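You operate a simulated robot arm through the tools that you are given. There is no shell and no other tool.

Carry out the task below with a simulated robot arm. There is one attempt and no reset: what you move stays moved.

Task
Press the gasket home on both sides, then fit the new flange on the studs.

The check looks at the end state, three seconds after you hand in, the way a careful person would. Anything else that was tipped, shoved, dropped, spilled or broken makes it a failure.

Robot
A 6-joint arm with a two-finger gripper, fixed in place. Base frame: the origin is at the foot of the arm, x ahead of it, y to its left, z up. Units: m, degrees, N and s.
Its first joint turns from -166.0 to 166.0 degrees. Payload 2.45 kg.
The TCP is the grasp point between the finger pads, 0.02 m short of the fingertips. In the tool frame z runs along the fingers and y along their closing line. The gripper opens to 0.14 m. The gripper's body begins 0.168 m behind the TCP.
Orientation is told as [roll, pitch, yaw] about the base's x, y, z axes, in that order, counted from this pose: with the fingers straight down and closing along the base's y, the tool's x points along the base's -x, its y along +y and its z along -z.

Tools
- The arm moves only by the tool step_arm. Its argument "increments" is a list of rows, each a list of 7 numbers: the shift along the tool's x, y, z in m, then the turn, a rotation vector about the tool's x, y, z in degrees, then the finger opening in m, from 0 to 0.14. In form: [[dx, dy, dz, wx, wy, wz, grip], ...]. A call has 1 to 20 rows; each row is the pose to reach, as a shift and turn from the pose commanded when the call began, along the tool's axes at that moment. A row lasts 0.2 s, in which the tool goes at most 0.05 m and 8.6 degrees; a call with a longer step from one row to the next is refused whole, and so is a gripper value outside its range. Where a pose cannot be reached the arm comes as near as it can. A force on the tool above 40 N (or 10 N above the force at the start of the call, whichever is more), or a blocked arm, ends the call early, and 0.2 s more pass. The fingers move at their own pace (about 0.045 m/s each) and stop on an object; they squeeze with about 28 N. The grip force told is the motor's: it shows also when the fingers shut on nothing. Time passes only in rows, and 0.2 s behind the last, so rows that repeat a pose let the fingers close. The reply holds the time, the measured pose of the TCP, the force on the tool along the base axes, the opening and the grip force, in the units named above and with some noise, with the torque about the TCP (base axes, N m) and any sound that the robot's microphone picked up.
- Cameras (640 x 400 px; columns grow to the right, rows downward): "scene" is fixed at [0.3995, 0.5001, 1.4418]; the picture's right is [-0.68, -0.74, 0.00], its down [-0.29, 0.26, -0.92] and it looks along [0.68, -0.62, -0.39] (base axes); focal length 368 px, centre (320, 200). "wrist" rides on the gripper at [0.078, 0.011, -0.209] in the tool frame; the picture's right is [-0.14, 0.99, 0.00], its down [-0.92, -0.13, -0.37] and it looks along [-0.36, -0.05, 0.93] (tool axes); focal length 280 px, centre (320, 200). There is no depth. A picture from a camera that has moved, and an enlarged one, comes with that camera's place and axes in the base frame and with its lens.
- grab_frame(camera): a new picture of that camera. It takes no simulated time.
- close_up(camera, box): a new picture of the part [left, top, right, bottom] of that camera's present view, enlarged. It takes no simulated time.
- close_job(): hands the job in; it is judged then, once.

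Nothing tells you positions but the pictures and the camera data. Unless the task says otherwise, let go and move clear before handing in.

The tools are called after "Emit:" as name(argument=value, ...) on one line, values as JSON. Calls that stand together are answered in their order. step_arm: Moves the arm, as the interface text tells. Its arguments: {"type":"object","properties":{"increments":{"type":"array","items":{"type":"array","items":{"type":"number"}}}},"required":["increments"]} The other tools are called the same way: grab_frame (camera) takes a picture; close_up (camera, box) takes an enlarged picture of a part of a camera's view; close_job () hands the job in.

At the start:

```text
clock: 0.0
ee_pos: [0.7441, -0.0933, 1.1589]
ee_rot: [-0.1, 0.0, 0.0]
force: [-0.1, 0.3, 0.2]
moment: [-0.01, 0.03, -0.01]
finger_gap: 0.1396
grasp_force: 0.1
```

scene: 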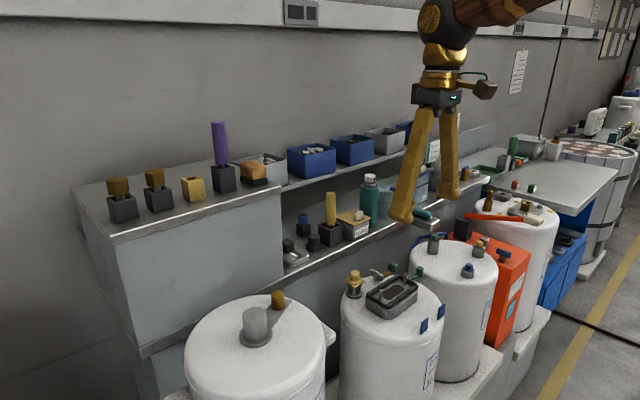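
wrist: 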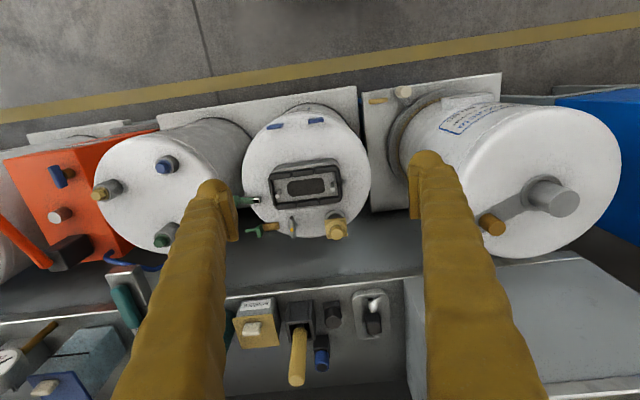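

I see a workbench with water heaters, one of which (centre) has a dark rectangular opening with a gasket. I will look closer before moving anything.

Emit:
close_up(camera="scene", box=[330, 240, 460, 330])

Emit:
close_up(camera="scene", box=[270, 160, 400, 270])

Emit:
close_up(camera="scene", box=[80, 110, 300, 240])

Emit:
close_up(camera="wrist", box=[230, 100, 390, 260])

Emit:
close_up(camera="wrist", box=[210, 270, 420, 400])

Emit:
close_up(camera="scene", box=[400, 120, 640, 290])

```text
4.44 times, centred on (395, 285) of scene
camera zoom: at [0.3995, 0.5001, 1.4418], right [-0.68, -0.74, 0.0], down [-0.29, 0.26, -0.92], along [0.68, -0.62, -0.39], focal length 1636 px, centre (-13, -178)
```

zoom: 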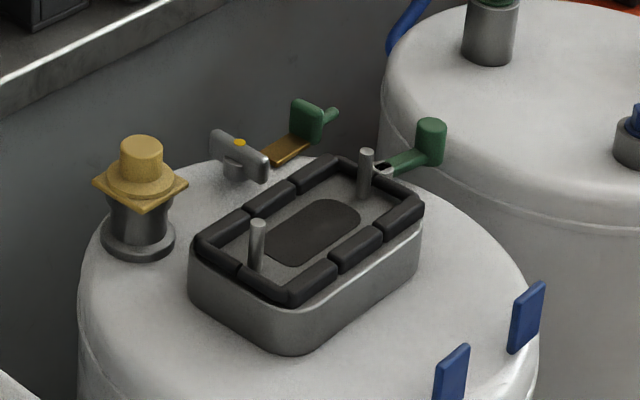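

```text
3.64 times, centred on (335, 215) of scene
camera zoom: at [0.3995, 0.5001, 1.4418], right [-0.68, -0.74, 0.0], down [-0.29, 0.26, -0.92], along [0.68, -0.62, -0.39], focal length 1339 px, centre (266, 146)
```

zoom: 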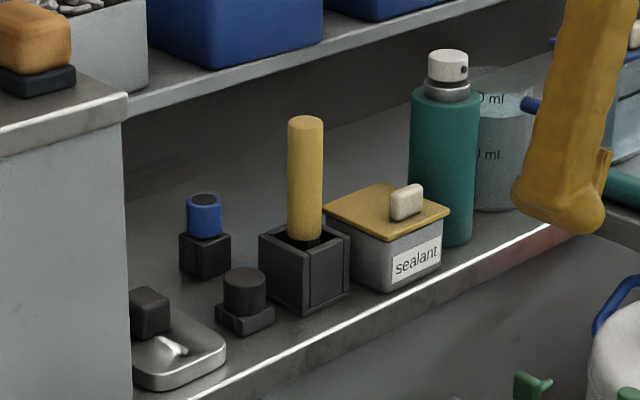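

```text
2.91 times, centred on (190, 175) of scene
camera zoom: at [0.3995, 0.5001, 1.4418], right [-0.68, -0.74, 0.0], down [-0.29, 0.26, -0.92], along [0.68, -0.62, -0.39], focal length 1071 px, centre (698, 273)
```

zoom: 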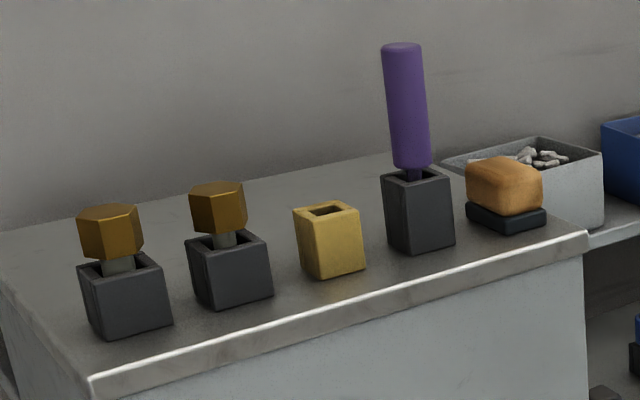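

```text
2.50 times, centred on (310, 180) of wrist
camera zoom: at [0.6644, -0.0816, 1.3682], right [0.14, 0.99, 0.0], down [0.92, -0.13, 0.37], along [0.36, -0.05, -0.93], focal length 701 px, centre (345, 250)
```

zoom: 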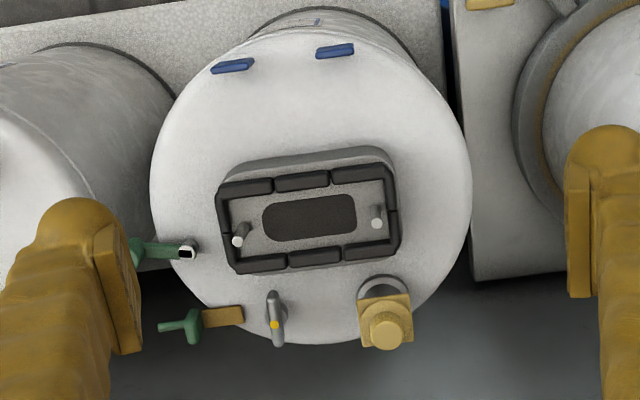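

```text
3.05 times, centred on (315, 335) of wrist
camera zoom: at [0.6644, -0.0816, 1.3682], right [0.14, 0.99, 0.0], down [0.92, -0.13, 0.37], along [0.36, -0.05, -0.93], focal length 854 px, centre (335, -211)
```

zoom: 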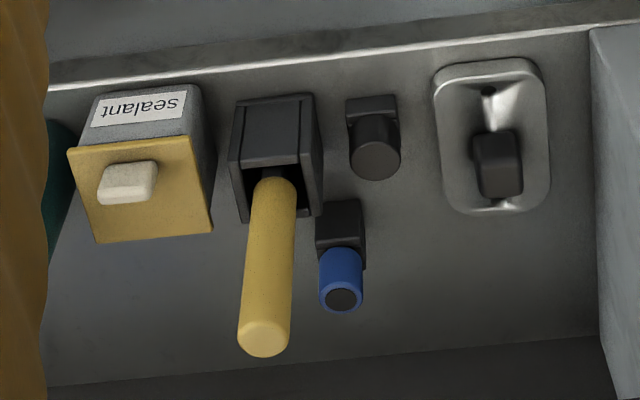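

```text
2.35 times, centred on (520, 205) of scene
camera zoom: at [0.3995, 0.5001, 1.4418], right [-0.68, -0.74, 0.0], down [-0.29, 0.26, -0.92], along [0.68, -0.62, -0.39], focal length 866 px, centre (-151, 188)
```

zoom: 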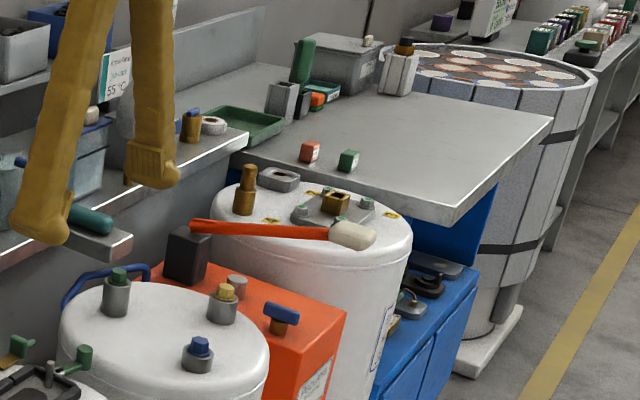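

The gasket frame sits on the boss of the centre tank, at about (0.825, -0.129, 0.88), with two studs inside it. I still need to find the new flange, so I am zooming in on the candidate spots.

Emit:
close_up(camera="scene", box=[530, 210, 610, 280])

Emit:
close_up(camera="scene", box=[470, 175, 570, 245])

Emit:
close_up(camera="scene", box=[360, 260, 430, 320])

Emit:
close_up(camera="wrist", box=[0, 120, 200, 400])

Emit:
close_up(camera="wrist", box=[400, 80, 640, 280])

Emit:
close_up(camera="scene", box=[460, 110, 560, 200])

Emit:
close_up(camera="scene", box=[170, 270, 340, 400])

```text
5.71 times, centred on (570, 245) of scene
camera zoom: at [0.3995, 0.5001, 1.4418], right [-0.68, -0.74, 0.0], down [-0.29, 0.26, -0.92], along [0.68, -0.62, -0.39], focal length 2104 px, centre (-1109, -57)
```

zoom: 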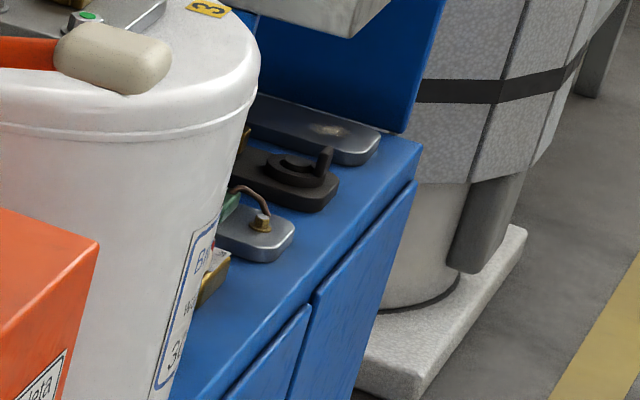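

```text
5.71 times, centred on (520, 210) of scene
camera zoom: at [0.3995, 0.5001, 1.4418], right [-0.68, -0.74, 0.0], down [-0.29, 0.26, -0.92], along [0.68, -0.62, -0.39], focal length 2104 px, centre (-823, 143)
```

zoom: 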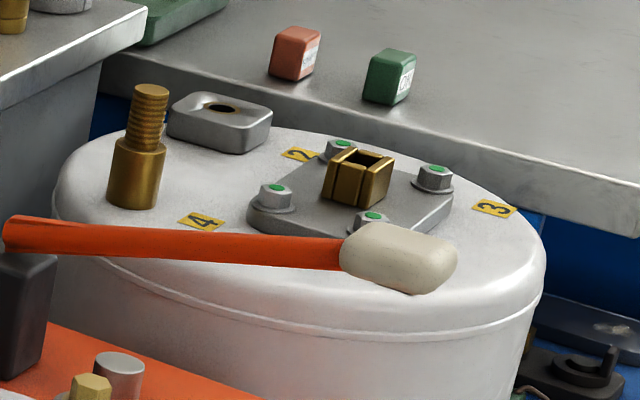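

```text
6.67 times, centred on (395, 290) of scene
camera zoom: at [0.3995, 0.5001, 1.4418], right [-0.68, -0.74, 0.0], down [-0.29, 0.26, -0.92], along [0.68, -0.62, -0.39], focal length 2454 px, centre (-180, -400)
```

zoom: 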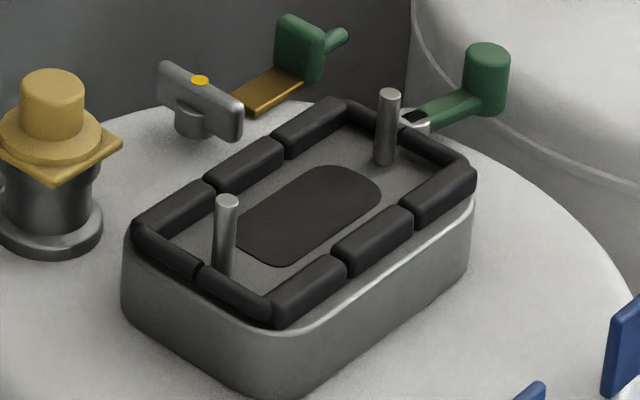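

```text
1.43 times, centred on (100, 260) of wrist
camera zoom: at [0.6644, -0.0816, 1.3682], right [0.14, 0.99, 0.0], down [0.92, -0.13, 0.37], along [0.36, -0.05, -0.93], focal length 401 px, centre (634, 114)
```

zoom: 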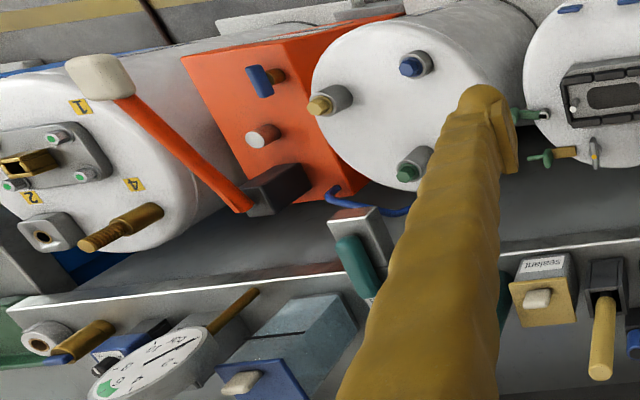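

```text
2.00 times, centred on (520, 180) of wrist
camera zoom: at [0.6644, -0.0816, 1.3682], right [0.14, 0.99, 0.0], down [0.92, -0.13, 0.37], along [0.36, -0.05, -0.93], focal length 561 px, centre (-80, 240)
```

zoom: 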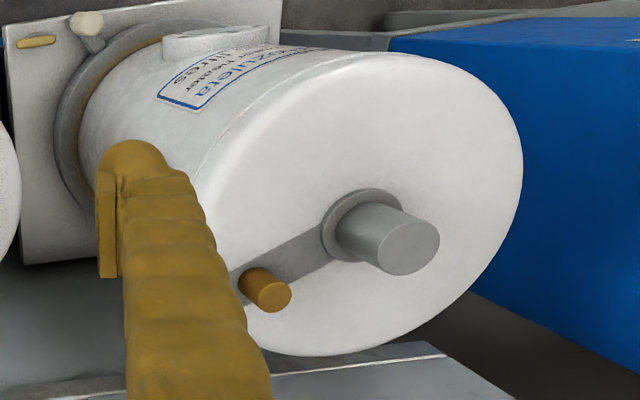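

```text
4.44 times, centred on (510, 155) of scene
camera zoom: at [0.3995, 0.5001, 1.4418], right [-0.68, -0.74, 0.0], down [-0.29, 0.26, -0.92], along [0.68, -0.62, -0.39], focal length 1636 px, centre (-524, 400)
```

zoom: 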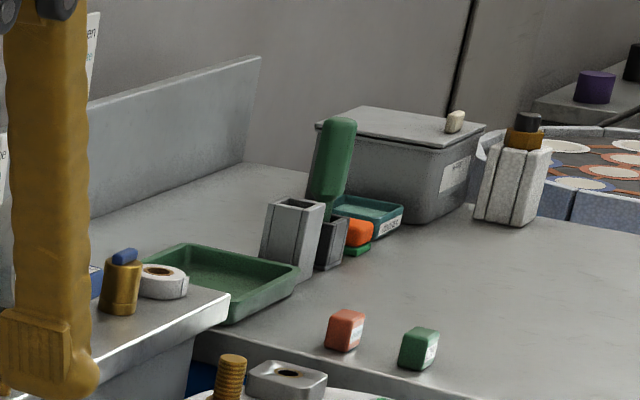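

```text
3.08 times, centred on (255, 335) of scene
camera zoom: at [0.3995, 0.5001, 1.4418], right [-0.68, -0.74, 0.0], down [-0.29, 0.26, -0.92], along [0.68, -0.62, -0.39], focal length 1133 px, centre (520, -215)
```

zoom: 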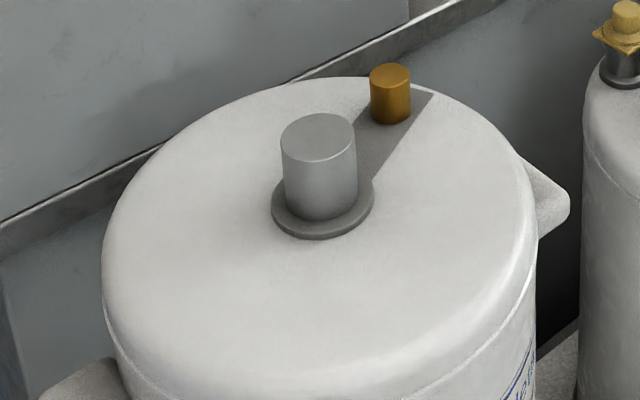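

The items on the far tank and blue chest are out of reach (more than 1.2 m from the base), so the flange is probably somewhere not yet seen. I will raise the arm and swing it left (+y) to look at the blue surface beside the big tank.

Emit:
step_arm(increments=[[0, 0, -0.04, 0, 0, 0, 0.14], [0, 0.03, -0.08, 0, 0, 0, 0.14], [0, 0.08, -0.1, 0, 0, 0, 0.14], [0, 0.13, -0.1, 0, 0, 0, 0.14], [0, 0.18, -0.1, 0, 0, 0, 0.14], [0, 0.23, -0.1, 0, 0, 0, 0.14], [0, 0.28, -0.1, 0, 0, 0, 0.14], [0, 0.33, -0.1, 0, 0, 0, 0.14], [0, 0.38, -0.1, 0, 0, 0, 0.14], [0, 0.43, -0.1, 0, 0, 0, 0.14]])

Emit:
grab_frame(camera="wrist")

Emit:
grab_frame(camera="scene")

```text
refused: row 3 steps farther than a row can; nothing moved
```

```text
taken
camera wrist: at [0.6644, -0.0816, 1.3682], right [0.14, 0.99, 0.0], down [0.92, -0.13, 0.37], along [0.36, -0.05, -0.93], focal length 280 px, centre (320, 200)
```

wrist: 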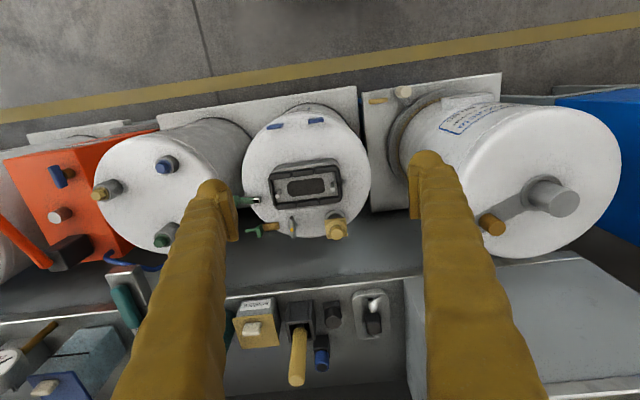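

```text
taken
```

scene: 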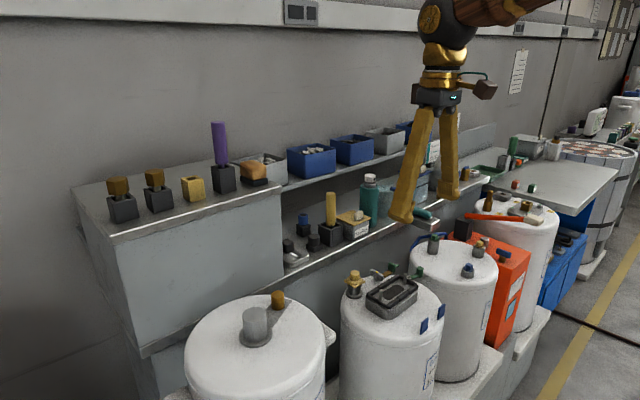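

The call was refused for a step that was too long. Nothing has moved, so I am repeating the swing to the left in smaller steps.

Emit:
step_arm(increments=[[0, 0, -0.04, 0, 0, 0, 0.14], [0, 0.02, -0.08, 0, 0, 0, 0.14], [0, 0.06, -0.1, 0, 0, 0, 0.14], [0, 0.105, -0.1, 0, 0, 0, 0.14], [0, 0.15, -0.1, 0, 0, 0, 0.14], [0, 0.195, -0.1, 0, 0, 0, 0.14], [0, 0.24, -0.1, 0, 0, 0, 0.14], [0, 0.285, -0.1, 0, 0, 0, 0.14], [0, 0.33, -0.1, 0, 0, 0, 0.14], [0, 0.375, -0.1, 0, 0, 0, 0.14], [0, 0.42, -0.1, 0, 0, 0, 0.14]])

Emit:
grab_frame(camera="wrist")

Emit:
grab_frame(camera="scene")

```text
clock: 2.4
ee_pos: [0.7444, 0.3277, 1.2613]
ee_rot: [0.1, 0.0, 0.0]
force: [-0.5, 0.0, 0.6]
moment: [0.01, -0.03, 0.02]
finger_gap: 0.1398
grasp_force: 0.1
```

```text
taken
camera wrist: at [0.6658, 0.3393, 1.4698], right [0.14, 0.99, 0.0], down [0.92, -0.13, 0.37], along [0.37, -0.05, -0.93], focal length 280 px, centre (320, 200)
```

wrist: 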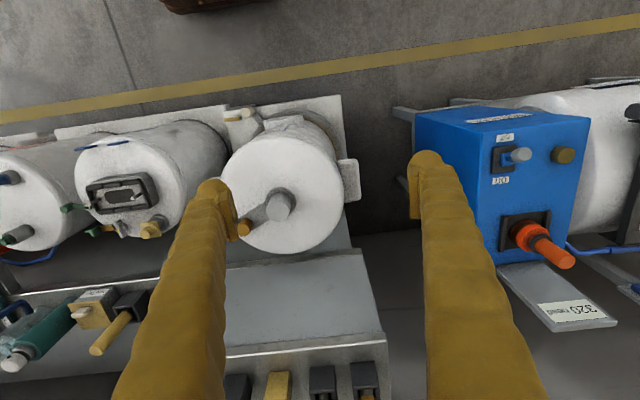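

```text
taken
```

scene: 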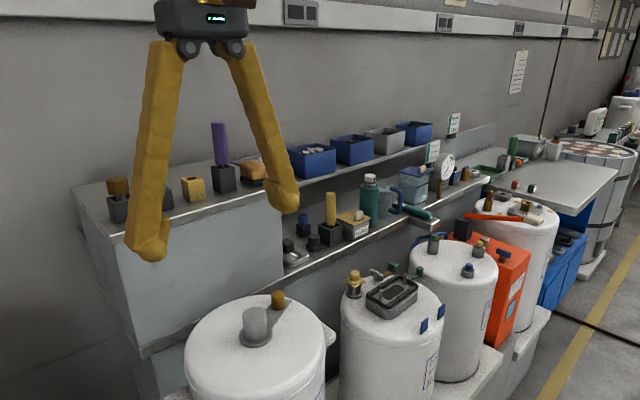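

To the left I see only the big tank and a blue appliance, and no flange. Next I will swing right along an arc to look at the other side.

Emit:
step_arm(increments=[[0, -0.045, 0, 0, 0, 0, 0.14], [0, -0.09, 0, 0, 0, 0, 0.14], [0, -0.135, 0, 0, 0, 0, 0.14], [0, -0.18, 0, 0, 0, 0, 0.14], [0, -0.225, 0, 0, 0, 0, 0.14], [0, -0.27, 0, 0, 0, 0, 0.14], [0, -0.315, 0, 0, 0, 0, 0.14], [0, -0.36, 0, 0, 0, 0, 0.14], [0, -0.405, 0, 0, 0, 0, 0.14], [0, -0.45, 0, 0, 0, 0, 0.14], [0, -0.495, 0, 0, 0, 0, 0.14], [0, -0.54, 0, 0, 0, 0, 0.14], [0, -0.585, 0, 0, 0, 0, 0.14], [0.02, -0.63, 0, 0, 0, 0, 0.14], [0.04, -0.67, 0, 0, 0, 0, 0.14], [0.06, -0.71, 0, 0, 0, 0, 0.14], [0.08, -0.75, 0, 0, 0, 0, 0.14], [0.1, -0.79, 0, 0, 0, 0, 0.14], [0.12, -0.83, 0, 0, 0, 0, 0.14]])

Emit:
grab_frame(camera="wrist")

Emit:
grab_frame(camera="scene")

```text
clock: 6.4
ee_pos: [0.6231, -0.5007, 1.2597]
ee_rot: [0.1, 0.0, 0.0]
force: [0.4, -0.6, -0.2]
moment: [0.0, 0.01, 0.0]
finger_gap: 0.14
grasp_force: 0.0
```

```text
taken
camera wrist: at [0.544, -0.4895, 1.4672], right [0.14, 0.99, 0.0], down [0.92, -0.13, 0.37], along [0.37, -0.05, -0.93], focal length 280 px, centre (320, 200)
```

wrist: 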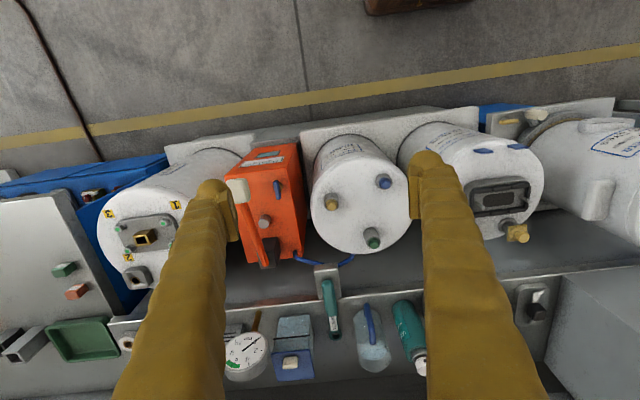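

```text
taken
```

scene: 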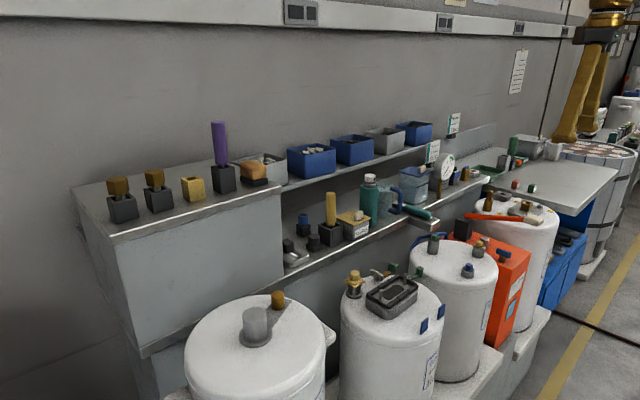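

Emit:
close_up(camera="wrist", box=[0, 140, 200, 265])

Emit:
close_up(camera="wrist", box=[440, 90, 640, 260])

Emit:
close_up(camera="scene", box=[380, 130, 500, 230])

Emit:
close_up(camera="scene", box=[400, 220, 540, 330])

```text
3.20 times, centred on (100, 202) of wrist
camera zoom: at [0.544, -0.4895, 1.4672], right [0.14, 0.99, 0.0], down [0.92, -0.13, 0.37], along [0.37, -0.05, -0.93], focal length 897 px, centre (1024, 192)
```

zoom: 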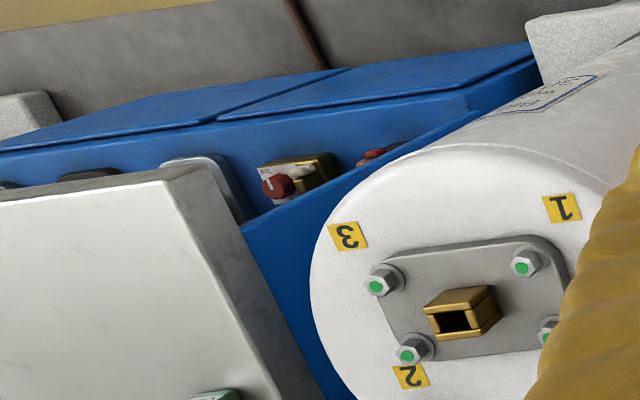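

```text
2.35 times, centred on (540, 175) of wrist
camera zoom: at [0.544, -0.4895, 1.4672], right [0.14, 0.99, 0.0], down [0.92, -0.13, 0.37], along [0.37, -0.05, -0.93], focal length 660 px, centre (-198, 259)
```

zoom: 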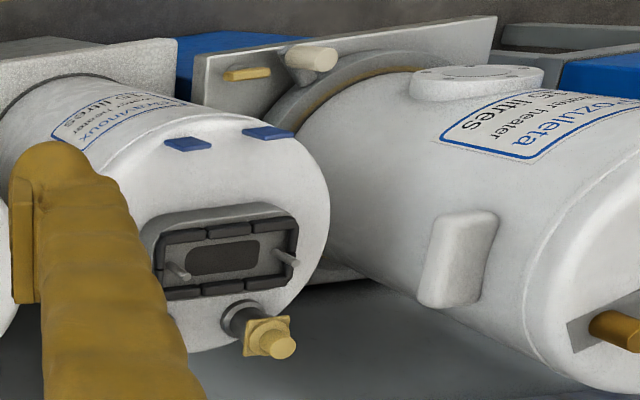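

```text
4.00 times, centred on (440, 180) of scene
camera zoom: at [0.3995, 0.5001, 1.4418], right [-0.68, -0.74, 0.0], down [-0.29, 0.26, -0.92], along [0.68, -0.62, -0.39], focal length 1473 px, centre (-160, 280)
```

zoom: 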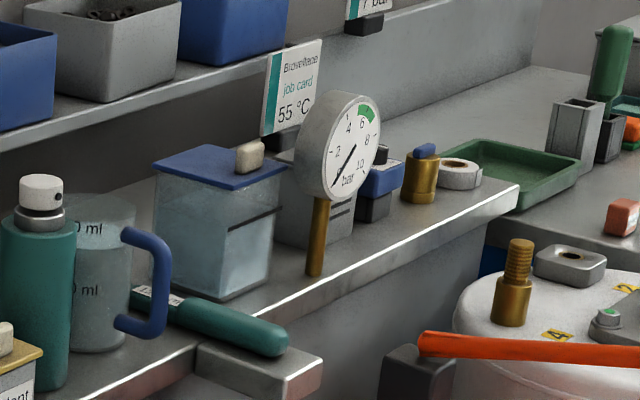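

```text
3.64 times, centred on (470, 275) of scene
camera zoom: at [0.3995, 0.5001, 1.4418], right [-0.68, -0.74, 0.0], down [-0.29, 0.26, -0.92], along [0.68, -0.62, -0.39], focal length 1339 px, centre (-226, -73)
```

zoom: 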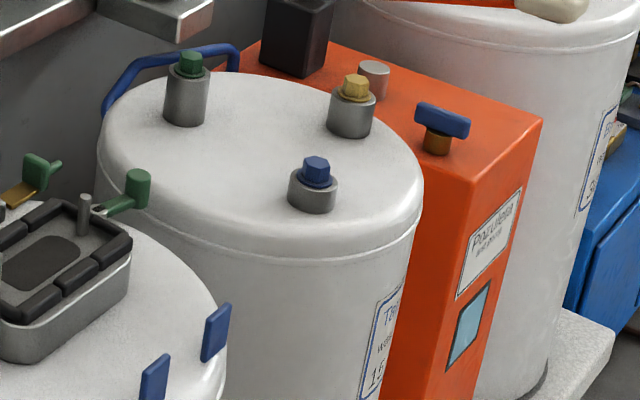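

No reachable flange on this side either: the chest plates are around (0.73, -1.3). I will swing the arm further round at height to look beside and behind the base.

Emit:
step_arm(increments=[[0.0446, -0.0075, 0, 0, 0, 5.8, 0.14], [0.089, -0.0115, 0, 0, 0, 11.6, 0.14], [0.1326, -0.0126, 0, 0, 0, 17.4, 0.14], [0.177, -0.0125, 0, 0, 0, 23.2, 0.14], [0.2229, -0.0115, 0, 0, 0, 29.0, 0.14], [0.2693, -0.0084, 0, 0, 0, 34.8, 0.14], [0.3141, -0.0136, 0, 0, 0, 40.6, 0.14], [0.3544, -0.0358, 0, 0, 0, 46.4, 0.14], [0.3964, -0.0548, 0, 0, 0, 52.2, 0.14], [0.4397, -0.0706, 0, 0, 0, 58.0, 0.14]])

Emit:
grab_frame(camera="wrist")

```text
clock: 8.6
ee_pos: [0.1841, -0.5723, 1.2597]
ee_rot: [0.0, 0.0, -58.1]
force: [-0.2, -0.6, 1.0]
moment: [-0.02, -0.01, 0.0]
finger_gap: 0.14
grasp_force: 0.1
```

```text
taken
camera wrist: at [0.1518, -0.4998, 1.4692], right [0.91, 0.41, 0.0], down [0.38, -0.85, 0.37], along [0.15, -0.34, -0.93], focal length 280 px, centre (320, 200)
```

wrist: 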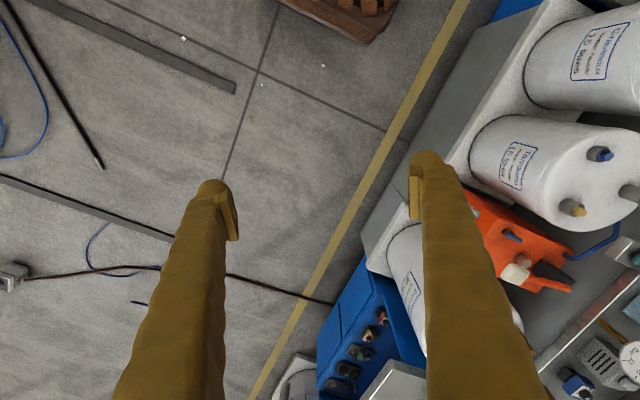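

Emit:
close_up(camera="wrist", box=[440, 0, 640, 125])

Emit:
close_up(camera="wrist", box=[260, 240, 440, 400])

Emit:
step_arm(increments=[[0.0448, 0.0094, 0, 0, 0, 5.8, 0.14], [0.0896, 0.019, 0, 0, 0, 11.6, 0.14]])

```text
3.20 times, centred on (540, 62) of wrist
camera zoom: at [0.1518, -0.4998, 1.4692], right [0.91, 0.41, 0.0], down [0.38, -0.85, 0.37], along [0.15, -0.34, -0.93], focal length 897 px, centre (-384, 640)
```

zoom: 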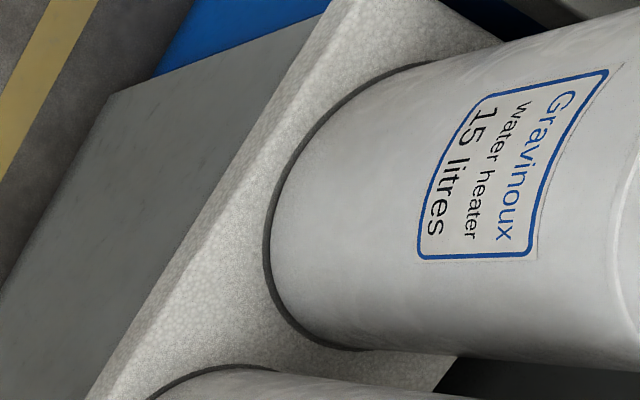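

```text
2.50 times, centred on (350, 320) of wrist
camera zoom: at [0.1518, -0.4998, 1.4692], right [0.91, 0.41, 0.0], down [0.38, -0.85, 0.37], along [0.15, -0.34, -0.93], focal length 701 px, centre (245, -100)
```

zoom: 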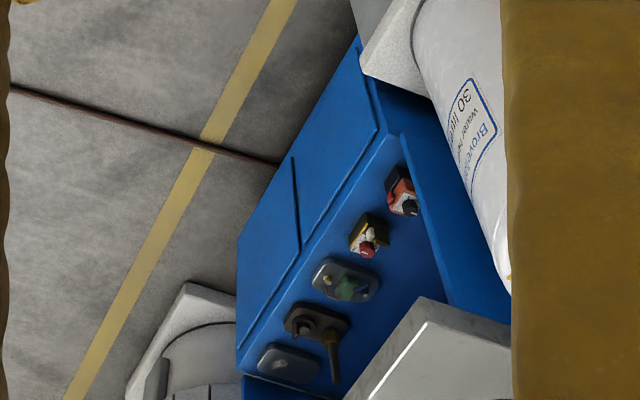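

```text
clock: 9.2
ee_pos: [0.1537, -0.4946, 1.2525]
ee_rot: [0.1, 1.0, -69.7]
force: [0.1, -0.5, 0.2]
moment: [0.09, 0.03, -0.01]
finger_gap: 0.14
grasp_force: 0.0
```

These plates on the chest are indeed out of reach. I am swinging on round, keeping the tool high, to see the area behind the base.

Emit:
step_arm(increments=[[-0.01, -0.0453, -0.01, 0, 0, 5, 0.14], [-0.02, -0.0903, -0.01, 0, 0, 10, 0.14], [-0.0123, -0.1346, -0.01, 0, 0, 15, 0.14], [0.0014, -0.1779, -0.01, 0, 0, 20, 0.14], [0.0187, -0.2198, -0.01, 0, 0, 25, 0.14], [0.0397, -0.26, -0.01, 0, 0, 30, 0.14], [0.064, -0.2983, -0.01, 0, 0, 35, 0.14], [0.0917, -0.3342, -0.01, 0, 0, 40, 0.14], [0.1223, -0.3677, -0.01, 0, 0, 45, 0.14]])

Emit:
grab_frame(camera="wrist")

```text
clock: 11.2
ee_pos: [-0.237, -0.4992, 1.2677]
ee_rot: [0.0, 0.0, -114.7]
force: [-1.2, 0.7, 1.2]
moment: [0.02, 0.03, 0.0]
finger_gap: 0.14
grasp_force: 0.1
```

```text
taken
camera wrist: at [-0.1946, -0.4321, 1.4766], right [0.84, -0.54, 0.0], down [-0.5, -0.78, 0.37], along [-0.2, -0.31, -0.93], focal length 280 px, centre (320, 200)
```

wrist: 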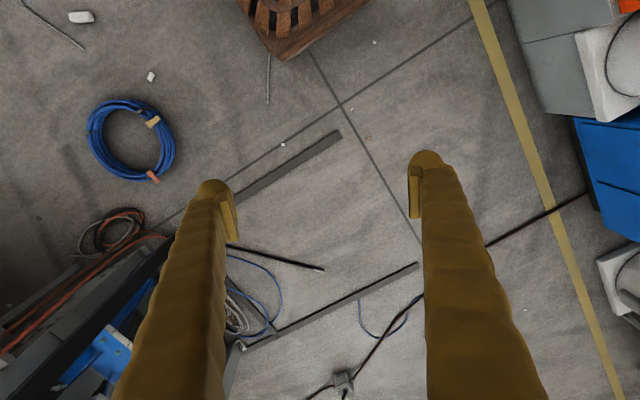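

Emit:
step_arm(increments=[[0.0021, -0.0479, 0, 0, 0, 5, 0.14], [0.0084, -0.0955, 0, 0, 0, 10, 0.14], [0.0187, -0.1423, 0, 0, 0, 15, 0.14], [0.0332, -0.1881, 0, 0, 0, 20, 0.14], [0.0515, -0.2324, 0, 0, 0, 25, 0.14], [0.0737, -0.275, 0, 0, 0, 30, 0.14], [0.0995, -0.3155, 0, 0, 0, 35, 0.14], [0.1287, -0.3535, 0, 0, 0, 40, 0.14], [0.1611, -0.3889, 0, 0, 0, 45, 0.14]])

Emit:
grab_frame(camera="wrist")

```text
clock: 13.2
ee_pos: [-0.5215, -0.1913, 1.2695]
ee_rot: [0.0, 0.0, -159.7]
force: [-0.2, -0.1, -0.6]
moment: [-0.01, -0.01, -0.02]
finger_gap: 0.14
grasp_force: 0.0
```

```text
taken
camera wrist: at [-0.4443, -0.1735, 1.4779], right [0.22, -0.98, 0.0], down [-0.91, -0.2, 0.37], along [-0.36, -0.08, -0.93], focal length 280 px, centre (320, 200)
```

wrist: 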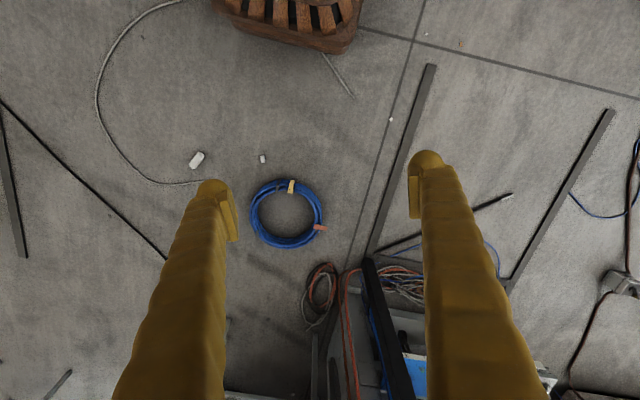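

Only floor, cables and the arm's base are behind. I am swinging back through the front to survey the left side.

Emit:
step_arm(increments=[[0.0021, 0.0484, 0, 0, 0, -5, 0.14], [0.0084, 0.0965, 0, 0, 0, -10, 0.14], [0.0189, 0.1438, 0, 0, 0, -15, 0.14], [0.0335, 0.19, 0, 0, 0, -20, 0.14], [0.052, 0.2348, 0, 0, 0, -25, 0.14], [0.0744, 0.2778, 0, 0, 0, -30, 0.14], [0.1005, 0.3186, 0, 0, 0, -35, 0.14], [0.13, 0.3571, 0, 0, 0, -40, 0.14], [0.1627, 0.3928, 0, 0, 0, -45, 0.14], [0.1984, 0.4255, 0, 0, 0, -50, 0.14], [0.2369, 0.455, 0, 0, 0, -55, 0.14], [0.2778, 0.4811, 0, 0, 0, -60, 0.14], [0.3207, 0.5035, 0, 0, 0, -65, 0.14], [0.3655, 0.522, 0, 0, 0, -70, 0.14], [0.4117, 0.5366, 0, 0, 0, -75, 0.14], [0.459, 0.5471, 0, 0, 0, -80, 0.14], [0.5071, 0.5534, 0, 0, 0, -85, 0.14], [0.5555, 0.5555, 0, 0, 0, -90, 0.14], [0.6039, 0.5534, 0, 0, 0, -95, 0.14], [0.652, 0.5471, 0, 0, 0, -100, 0.14]])

Emit:
step_arm(increments=[[0.0021, 0.0484, 0, 0, 0, -5, 0.14], [0.0084, 0.0965, 0, 0, 0, -10, 0.14], [0.0189, 0.1438, 0, 0, 0, -15, 0.14], [0.0335, 0.19, 0, 0, 0, -20, 0.14], [0.052, 0.2348, 0, 0, 0, -25, 0.14], [0.0744, 0.2778, 0, 0, 0, -30, 0.14], [0.1005, 0.3186, 0, 0, 0, -35, 0.14], [0.13, 0.3571, 0, 0, 0, -40, 0.14], [0.1627, 0.3928, 0, 0, 0, -45, 0.14], [0.1984, 0.4255, 0, 0, 0, -50, 0.14], [0.2369, 0.455, 0, 0, 0, -55, 0.14], [0.2778, 0.4811, 0, 0, 0, -60, 0.14]])

Emit:
grab_frame(camera="wrist")

Emit:
step_arm(increments=[[0.0021, 0.0484, 0, 0, 0, -5, 0.14], [0.0084, 0.0965, 0, 0, 0, -10, 0.14], [0.0189, 0.1438, 0, 0, 0, -15, 0.14], [0.0335, 0.19, 0, 0, 0, -20, 0.14], [0.052, 0.2348, 0, 0, 0, -25, 0.14], [0.0744, 0.2778, 0, 0, 0, -30, 0.14], [0.1005, 0.3186, 0, 0, 0, -35, 0.14], [0.13, 0.3571, 0, 0, 0, -40, 0.14], [0.1627, 0.3928, 0, 0, 0, -45, 0.14], [0.1984, 0.4255, 0, 0, 0, -50, 0.14], [0.2369, 0.455, 0, 0, 0, -55, 0.14], [0.2778, 0.4811, 0, 0, 0, -60, 0.14]])

Emit:
grab_frame(camera="wrist")

```text
clock: 17.4
ee_pos: [0.28, -0.4775, 1.2726]
ee_rot: [0.0, -0.1, -59.6]
force: [-0.5, 0.4, 0.2]
moment: [0.01, -0.02, -0.03]
finger_gap: 0.1398
grasp_force: 0.0
```

```text
clock: 20.0
ee_pos: [0.5538, 0.0057, 1.2692]
ee_rot: [0.0, 0.0, 0.5]
force: [0.1, 0.3, -0.6]
moment: [-0.03, 0.0, -0.01]
finger_gap: 0.1399
grasp_force: 0.1
```

```text
taken
camera wrist: at [0.4757, 0.0158, 1.4771], right [0.13, 0.99, 0.0], down [0.92, -0.12, 0.37], along [0.37, -0.05, -0.93], focal length 280 px, centre (320, 200)
```

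wrist: 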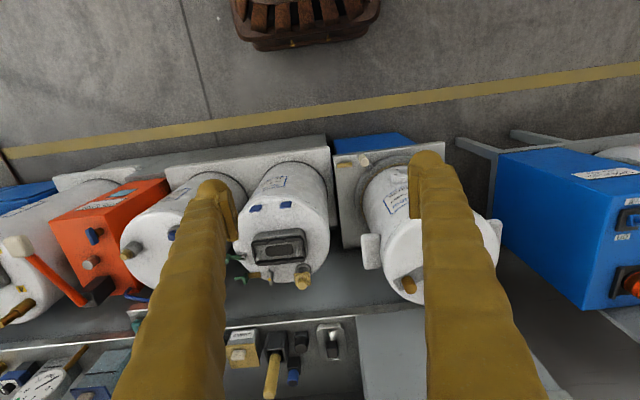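

```text
clock: 22.6
ee_pos: [0.2708, 0.4866, 1.2701]
ee_rot: [0.1, 0.0, 60.5]
force: [-0.1, 0.3, -0.1]
moment: [-0.02, 0.02, -0.03]
finger_gap: 0.14
grasp_force: 0.0
```

```text
taken
camera wrist: at [0.2234, 0.4239, 1.4786], right [-0.79, 0.61, 0.0], down [0.57, 0.74, 0.37], along [0.22, 0.29, -0.93], focal length 280 px, centre (320, 200)
```

wrist: 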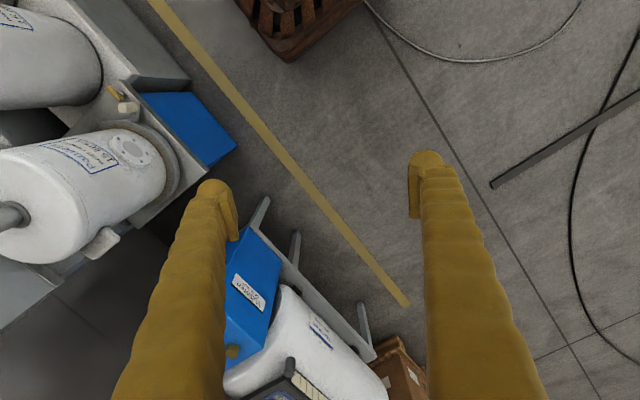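

I see a cardboard box near the bottom of this view and small bits in front of the big tank. I am zooming in and turning further left.

Emit:
close_up(camera="wrist", box=[220, 220, 440, 400])

Emit:
close_up(camera="wrist", box=[0, 40, 240, 290])

Emit:
step_arm(increments=[[0.0021, 0.0484, 0, 0, 0, -5, 0.14], [0.0084, 0.0965, 0, 0, 0, -10, 0.14], [0.0189, 0.1438, 0, 0, 0, -15, 0.14], [0.0335, 0.19, 0, 0, 0, -20, 0.14], [0.052, 0.2348, 0, 0, 0, -25, 0.14], [0.0744, 0.2778, 0, 0, 0, -30, 0.14], [0.1005, 0.3186, 0, 0, 0, -35, 0.14], [0.13, 0.3571, 0, 0, 0, -40, 0.14], [0.1627, 0.3928, 0, 0, 0, -45, 0.14]])

Emit:
grab_frame(camera="wrist")

```text
2.22 times, centred on (330, 310) of wrist
camera zoom: at [0.2234, 0.4239, 1.4786], right [-0.79, 0.61, 0.0], down [0.57, 0.74, 0.37], along [0.22, 0.29, -0.93], focal length 623 px, centre (298, -44)
```

zoom: 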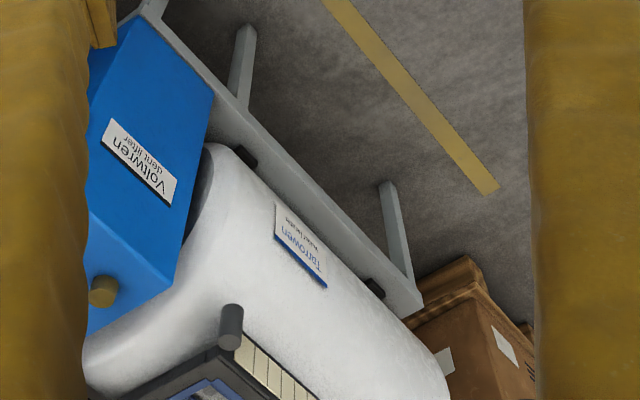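

```text
1.60 times, centred on (120, 165) of wrist
camera zoom: at [0.2234, 0.4239, 1.4786], right [-0.79, 0.61, 0.0], down [0.57, 0.74, 0.37], along [0.22, 0.29, -0.93], focal length 449 px, centre (640, 256)
```

zoom: 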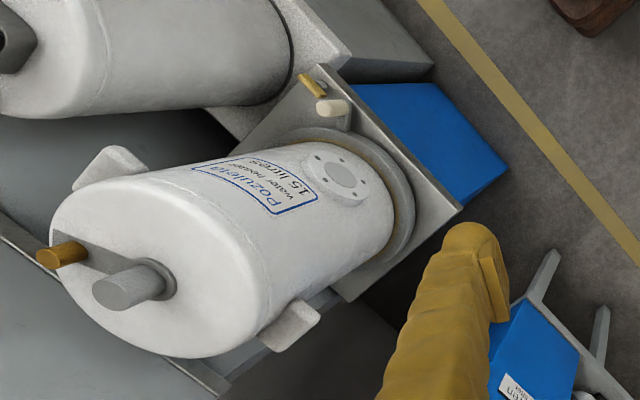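

```text
clock: 24.6
ee_pos: [-0.1484, 0.5465, 1.2769]
ee_rot: [0.1, -0.7, 105.3]
force: [0.6, 0.6, 0.0]
moment: [0.04, -0.05, 0.02]
finger_gap: 0.1398
grasp_force: 0.1
```

```text
taken
camera wrist: at [-0.1385, 0.4664, 1.4846], right [-0.99, -0.13, 0.0], down [-0.12, 0.92, 0.38], along [-0.05, 0.38, -0.92], focal length 280 px, centre (320, 200)
```

wrist: 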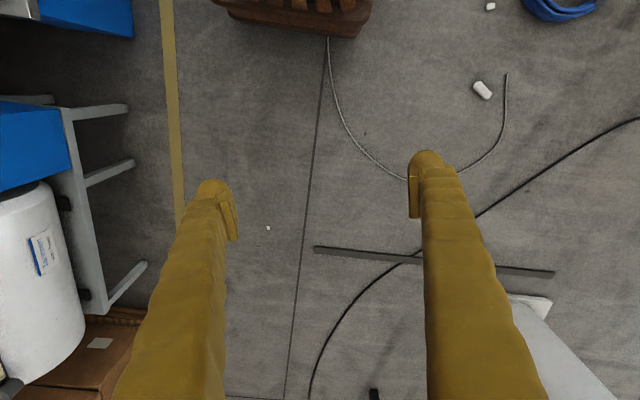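

Nothing reachable to the left or behind. The silver plate with the dark block on the shelf, by the cabinet, now looks like a candidate for the flange, so I am swinging back to look at it closely.

Emit:
step_arm(increments=[[0.0021, -0.0484, 0, 0, 0, 5, 0.14], [0.0084, -0.0965, 0, 0, 0, 10, 0.14], [0.0189, -0.1438, 0, 0, 0, 15, 0.14], [0.0335, -0.19, 0, 0, 0, 20, 0.14], [0.052, -0.2348, 0, 0, 0, 25, 0.14], [0.0744, -0.2778, 0, 0, 0, 30, 0.14], [0.1005, -0.3186, 0, 0, 0, 35, 0.14], [0.13, -0.3571, 0, 0, 0, 40, 0.14], [0.1627, -0.3928, 0, 0, 0, 45, 0.14], [0.1984, -0.4255, 0, 0, 0, 50, 0.14], [0.2369, -0.455, 0, 0, 0, 55, 0.14], [0.2778, -0.4811, 0, 0, 0, 60, 0.14], [0.3207, -0.5035, 0, 0, 0, 65, 0.14], [0.3655, -0.522, 0, 0, 0, 70, 0.14], [0.4117, -0.5366, 0, 0, 0, 75, 0.14], [0.459, -0.5471, 0, 0, 0, 80, 0.14], [0.5071, -0.5534, 0, 0, 0, 85, 0.14], [0.5555, -0.5555, 0, 0, 0, 90, 0.14], [0.6039, -0.5534, 0, 0, 0, 95, 0.14], [0.652, -0.5471, 0, 0, 0, 100, 0.14]])

Emit:
step_arm(increments=[[-0.045, 0, 0, 0, 0, 2, 0.14], [-0.09, 0, 0, 0, 0, 3, 0.14], [-0.135, 0, 0, 0, 0, 4, 0.14], [-0.18, -0.01, 0, 0, 0, 5.3, 0.14], [-0.225, -0.02, 0, 0, 0, 5.3, 0.14]])

Emit:
grab_frame(camera="wrist")

Emit:
close_up(camera="wrist", box=[160, 200, 480, 400])

```text
clock: 28.8
ee_pos: [0.5517, 0.0524, 1.2715]
ee_rot: [0.1, 0.0, 5.3]
force: [0.0, 0.3, 1.0]
moment: [-0.01, -0.03, 0.02]
finger_gap: 0.1396
grasp_force: 0.0
```

```text
clock: 30.0
ee_pos: [0.7776, 0.0549, 1.2713]
ee_rot: [-0.1, -0.1, 0.1]
force: [-0.4, 0.3, 0.5]
moment: [0.02, -0.08, -0.02]
finger_gap: 0.1399
grasp_force: 0.0
```

```text
taken
camera wrist: at [0.6992, 0.0659, 1.4799], right [0.14, 0.99, 0.0], down [0.92, -0.13, 0.37], along [0.37, -0.05, -0.93], focal length 280 px, centre (320, 200)
```

wrist: 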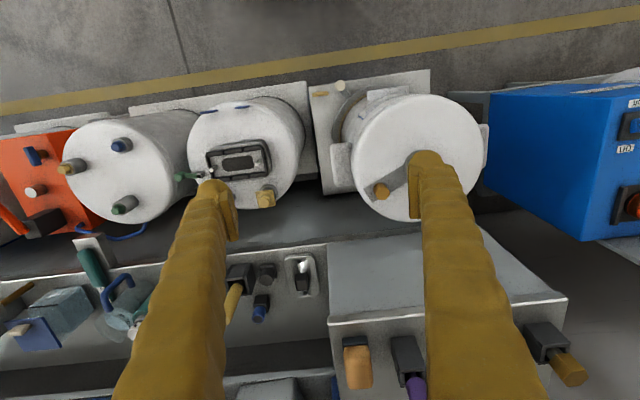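

```text
2.00 times, centred on (320, 300) of wrist
camera zoom: at [0.6992, 0.0659, 1.4799], right [0.14, 0.99, 0.0], down [0.92, -0.13, 0.37], along [0.37, -0.05, -0.93], focal length 561 px, centre (320, 0)
```

zoom: 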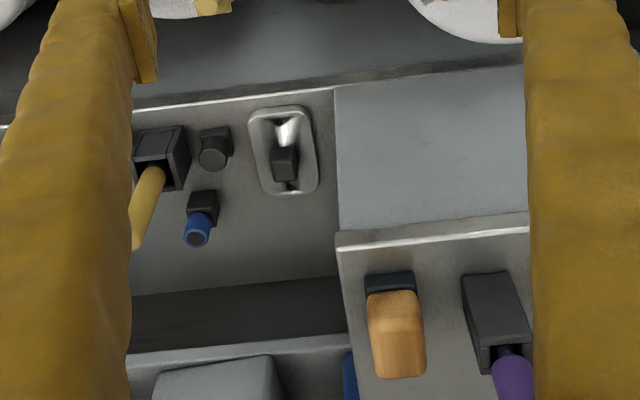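

Emit:
close_up(camera="wrist", box=[220, 245, 340, 330])

Emit:
close_up(camera="scene", box=[275, 205, 345, 270])

Emit:
close_up(camera="wrist", box=[190, 90, 310, 215])

```text
4.71 times, centred on (280, 288) of wrist
camera zoom: at [0.6992, 0.0659, 1.4799], right [0.14, 0.99, 0.0], down [0.92, -0.13, 0.37], along [0.37, -0.05, -0.93], focal length 1320 px, centre (508, -212)
```

zoom: 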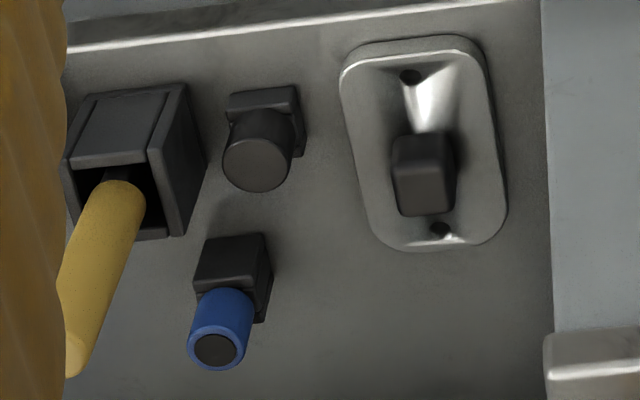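

```text
6.15 times, centred on (310, 238) of scene
camera zoom: at [0.3995, 0.5001, 1.4418], right [-0.68, -0.74, 0.0], down [-0.29, 0.26, -0.92], along [0.68, -0.62, -0.39], focal length 2266 px, centre (382, -31)
```

zoom: 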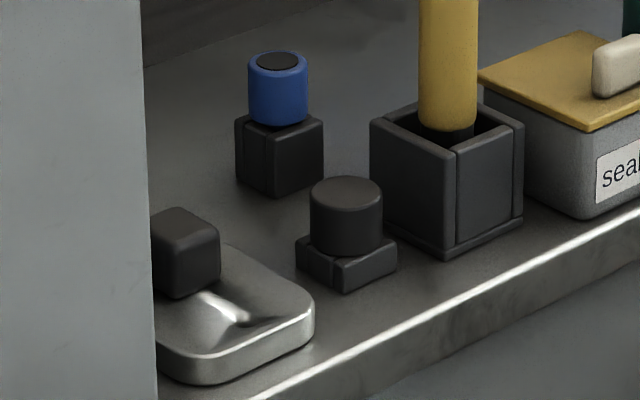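

```text
3.20 times, centred on (250, 152) of wrist
camera zoom: at [0.6992, 0.0659, 1.4799], right [0.14, 0.99, 0.0], down [0.92, -0.13, 0.37], along [0.37, -0.05, -0.93], focal length 897 px, centre (544, 352)
```

zoom: 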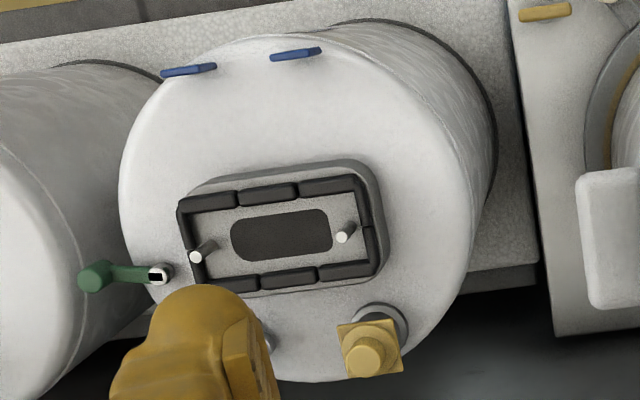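

The silver plate with two holes and a black block, at about (1.11, -0.036, 0.92) on the shelf, must be the new flange. First I will inspect the gasket closely, moving the wrist camera over it.

Emit:
step_arm(increments=[[0.003, -0.045, 0, 0, 0, 0, 0.14], [0.006, -0.09, 0, 0, 0, 0, 0.14], [0.01, -0.135, 0, 0, 0, 0, 0.14], [0.0126, -0.177, 0, 0, 0, 0, 0.14], [0.0126, -0.177, 0.045, 0, 0, 0, 0.14], [0.0126, -0.177, 0.09, 0, 0, 0, 0.14], [0.0126, -0.177, 0.135, 0, 0, 0, 0.14], [0.0126, -0.177, 0.18, 0, 0, 0, 0.14], [0.0126, -0.177, 0.225, 0, 0, 0, 0.14], [0.0126, -0.177, 0.26, 0, 0, 0, 0.14]])

Emit:
grab_frame(camera="wrist")

Emit:
close_up(camera="wrist", box=[220, 120, 420, 260])

Emit:
grab_frame(camera="scene")

```text
clock: 32.2
ee_pos: [0.7645, -0.1225, 1.0101]
ee_rot: [0.0, -0.1, 0.0]
force: [-0.3, 1.2, 0.0]
moment: [0.0, -0.01, 0.02]
finger_gap: 0.1399
grasp_force: 0.1
```

```text
taken
camera wrist: at [0.6864, -0.1126, 1.2182], right [0.14, 0.99, 0.0], down [0.92, -0.13, 0.37], along [0.37, -0.05, -0.93], focal length 280 px, centre (320, 200)
```

wrist: 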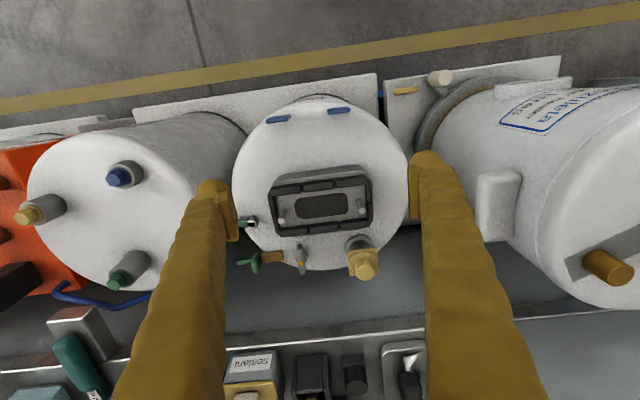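

```text
2.86 times, centred on (320, 190) of wrist
camera zoom: at [0.6864, -0.1126, 1.2182], right [0.14, 0.99, 0.0], down [0.92, -0.13, 0.37], along [0.37, -0.05, -0.93], focal length 801 px, centre (320, 229)
```

zoom: 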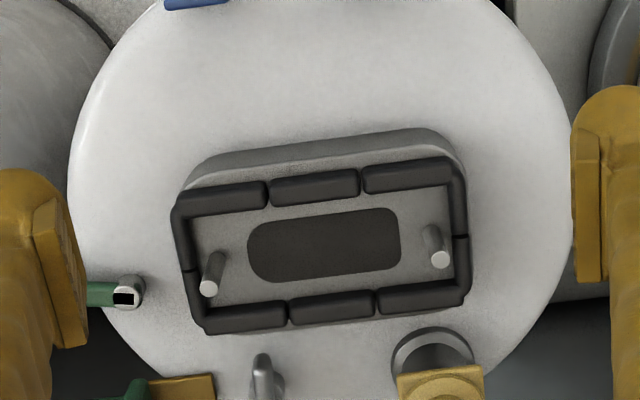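

```text
taken
```

scene: 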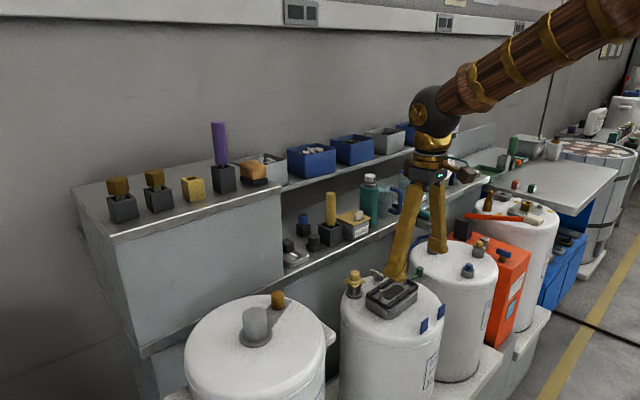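

The gasket sits on the boss in segments, but from above I can't tell how proud it is. I will tilt the tool forward for a low side view before pressing.

Emit:
step_arm(increments=[[0.03, 0, -0.01, 0, -7.5, 0, 0.14], [0.06, 0, 0.0, 0, -15, 0, 0.14], [0.09, 0.002, 0.01, 0, -22.5, 0, 0.14], [0.11, 0.003, 0.02, 0, -30, 0, 0.14], [0.13, 0.004, 0.03, 0, -37.5, 0, 0.14], [0.15, 0.004, 0.045, 0, -45, 0, 0.14]])

Emit:
grab_frame(camera="wrist")

Emit:
close_up(camera="wrist", box=[240, 140, 400, 260])

```text
clock: 33.6
ee_pos: [0.6126, -0.1006, 0.9587]
ee_rot: [-1.4, -36.5, 8.2]
force: [2.3, -1.5, 0.4]
moment: [-0.03, 0.37, 0.01]
finger_gap: 0.1402
grasp_force: 0.0
out of reach, approached as far as the arm can: row 5, 6
```

```text
taken
camera wrist: at [0.4247, -0.1117, 1.0795], right [-0.02, 1.0, 0.06], down [0.53, -0.04, 0.85], along [0.85, 0.05, -0.53], focal length 280 px, centre (320, 200)
```

wrist: 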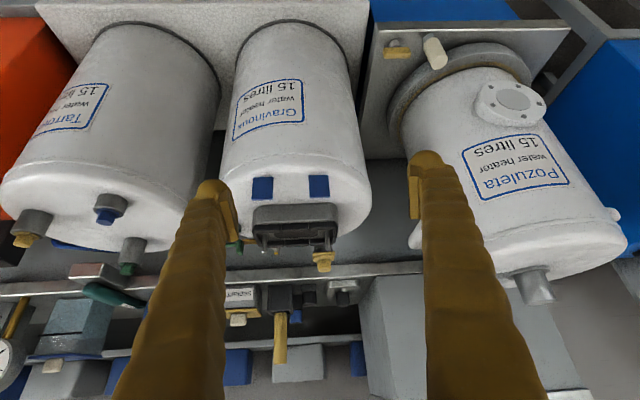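

```text
3.33 times, centred on (320, 200) of wrist
camera zoom: at [0.4247, -0.1117, 1.0795], right [-0.02, 1.0, 0.06], down [0.53, -0.04, 0.85], along [0.85, 0.05, -0.53], focal length 935 px, centre (320, 200)
```

zoom: 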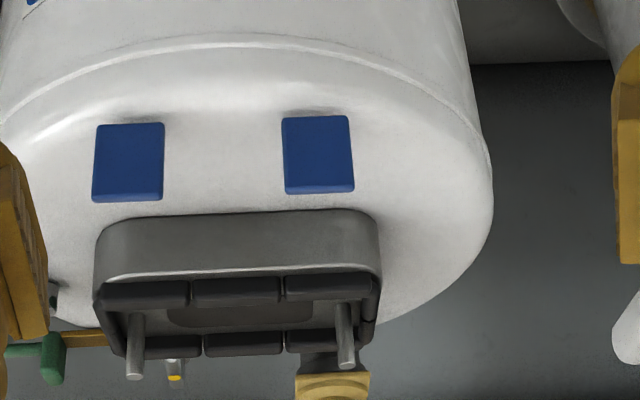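

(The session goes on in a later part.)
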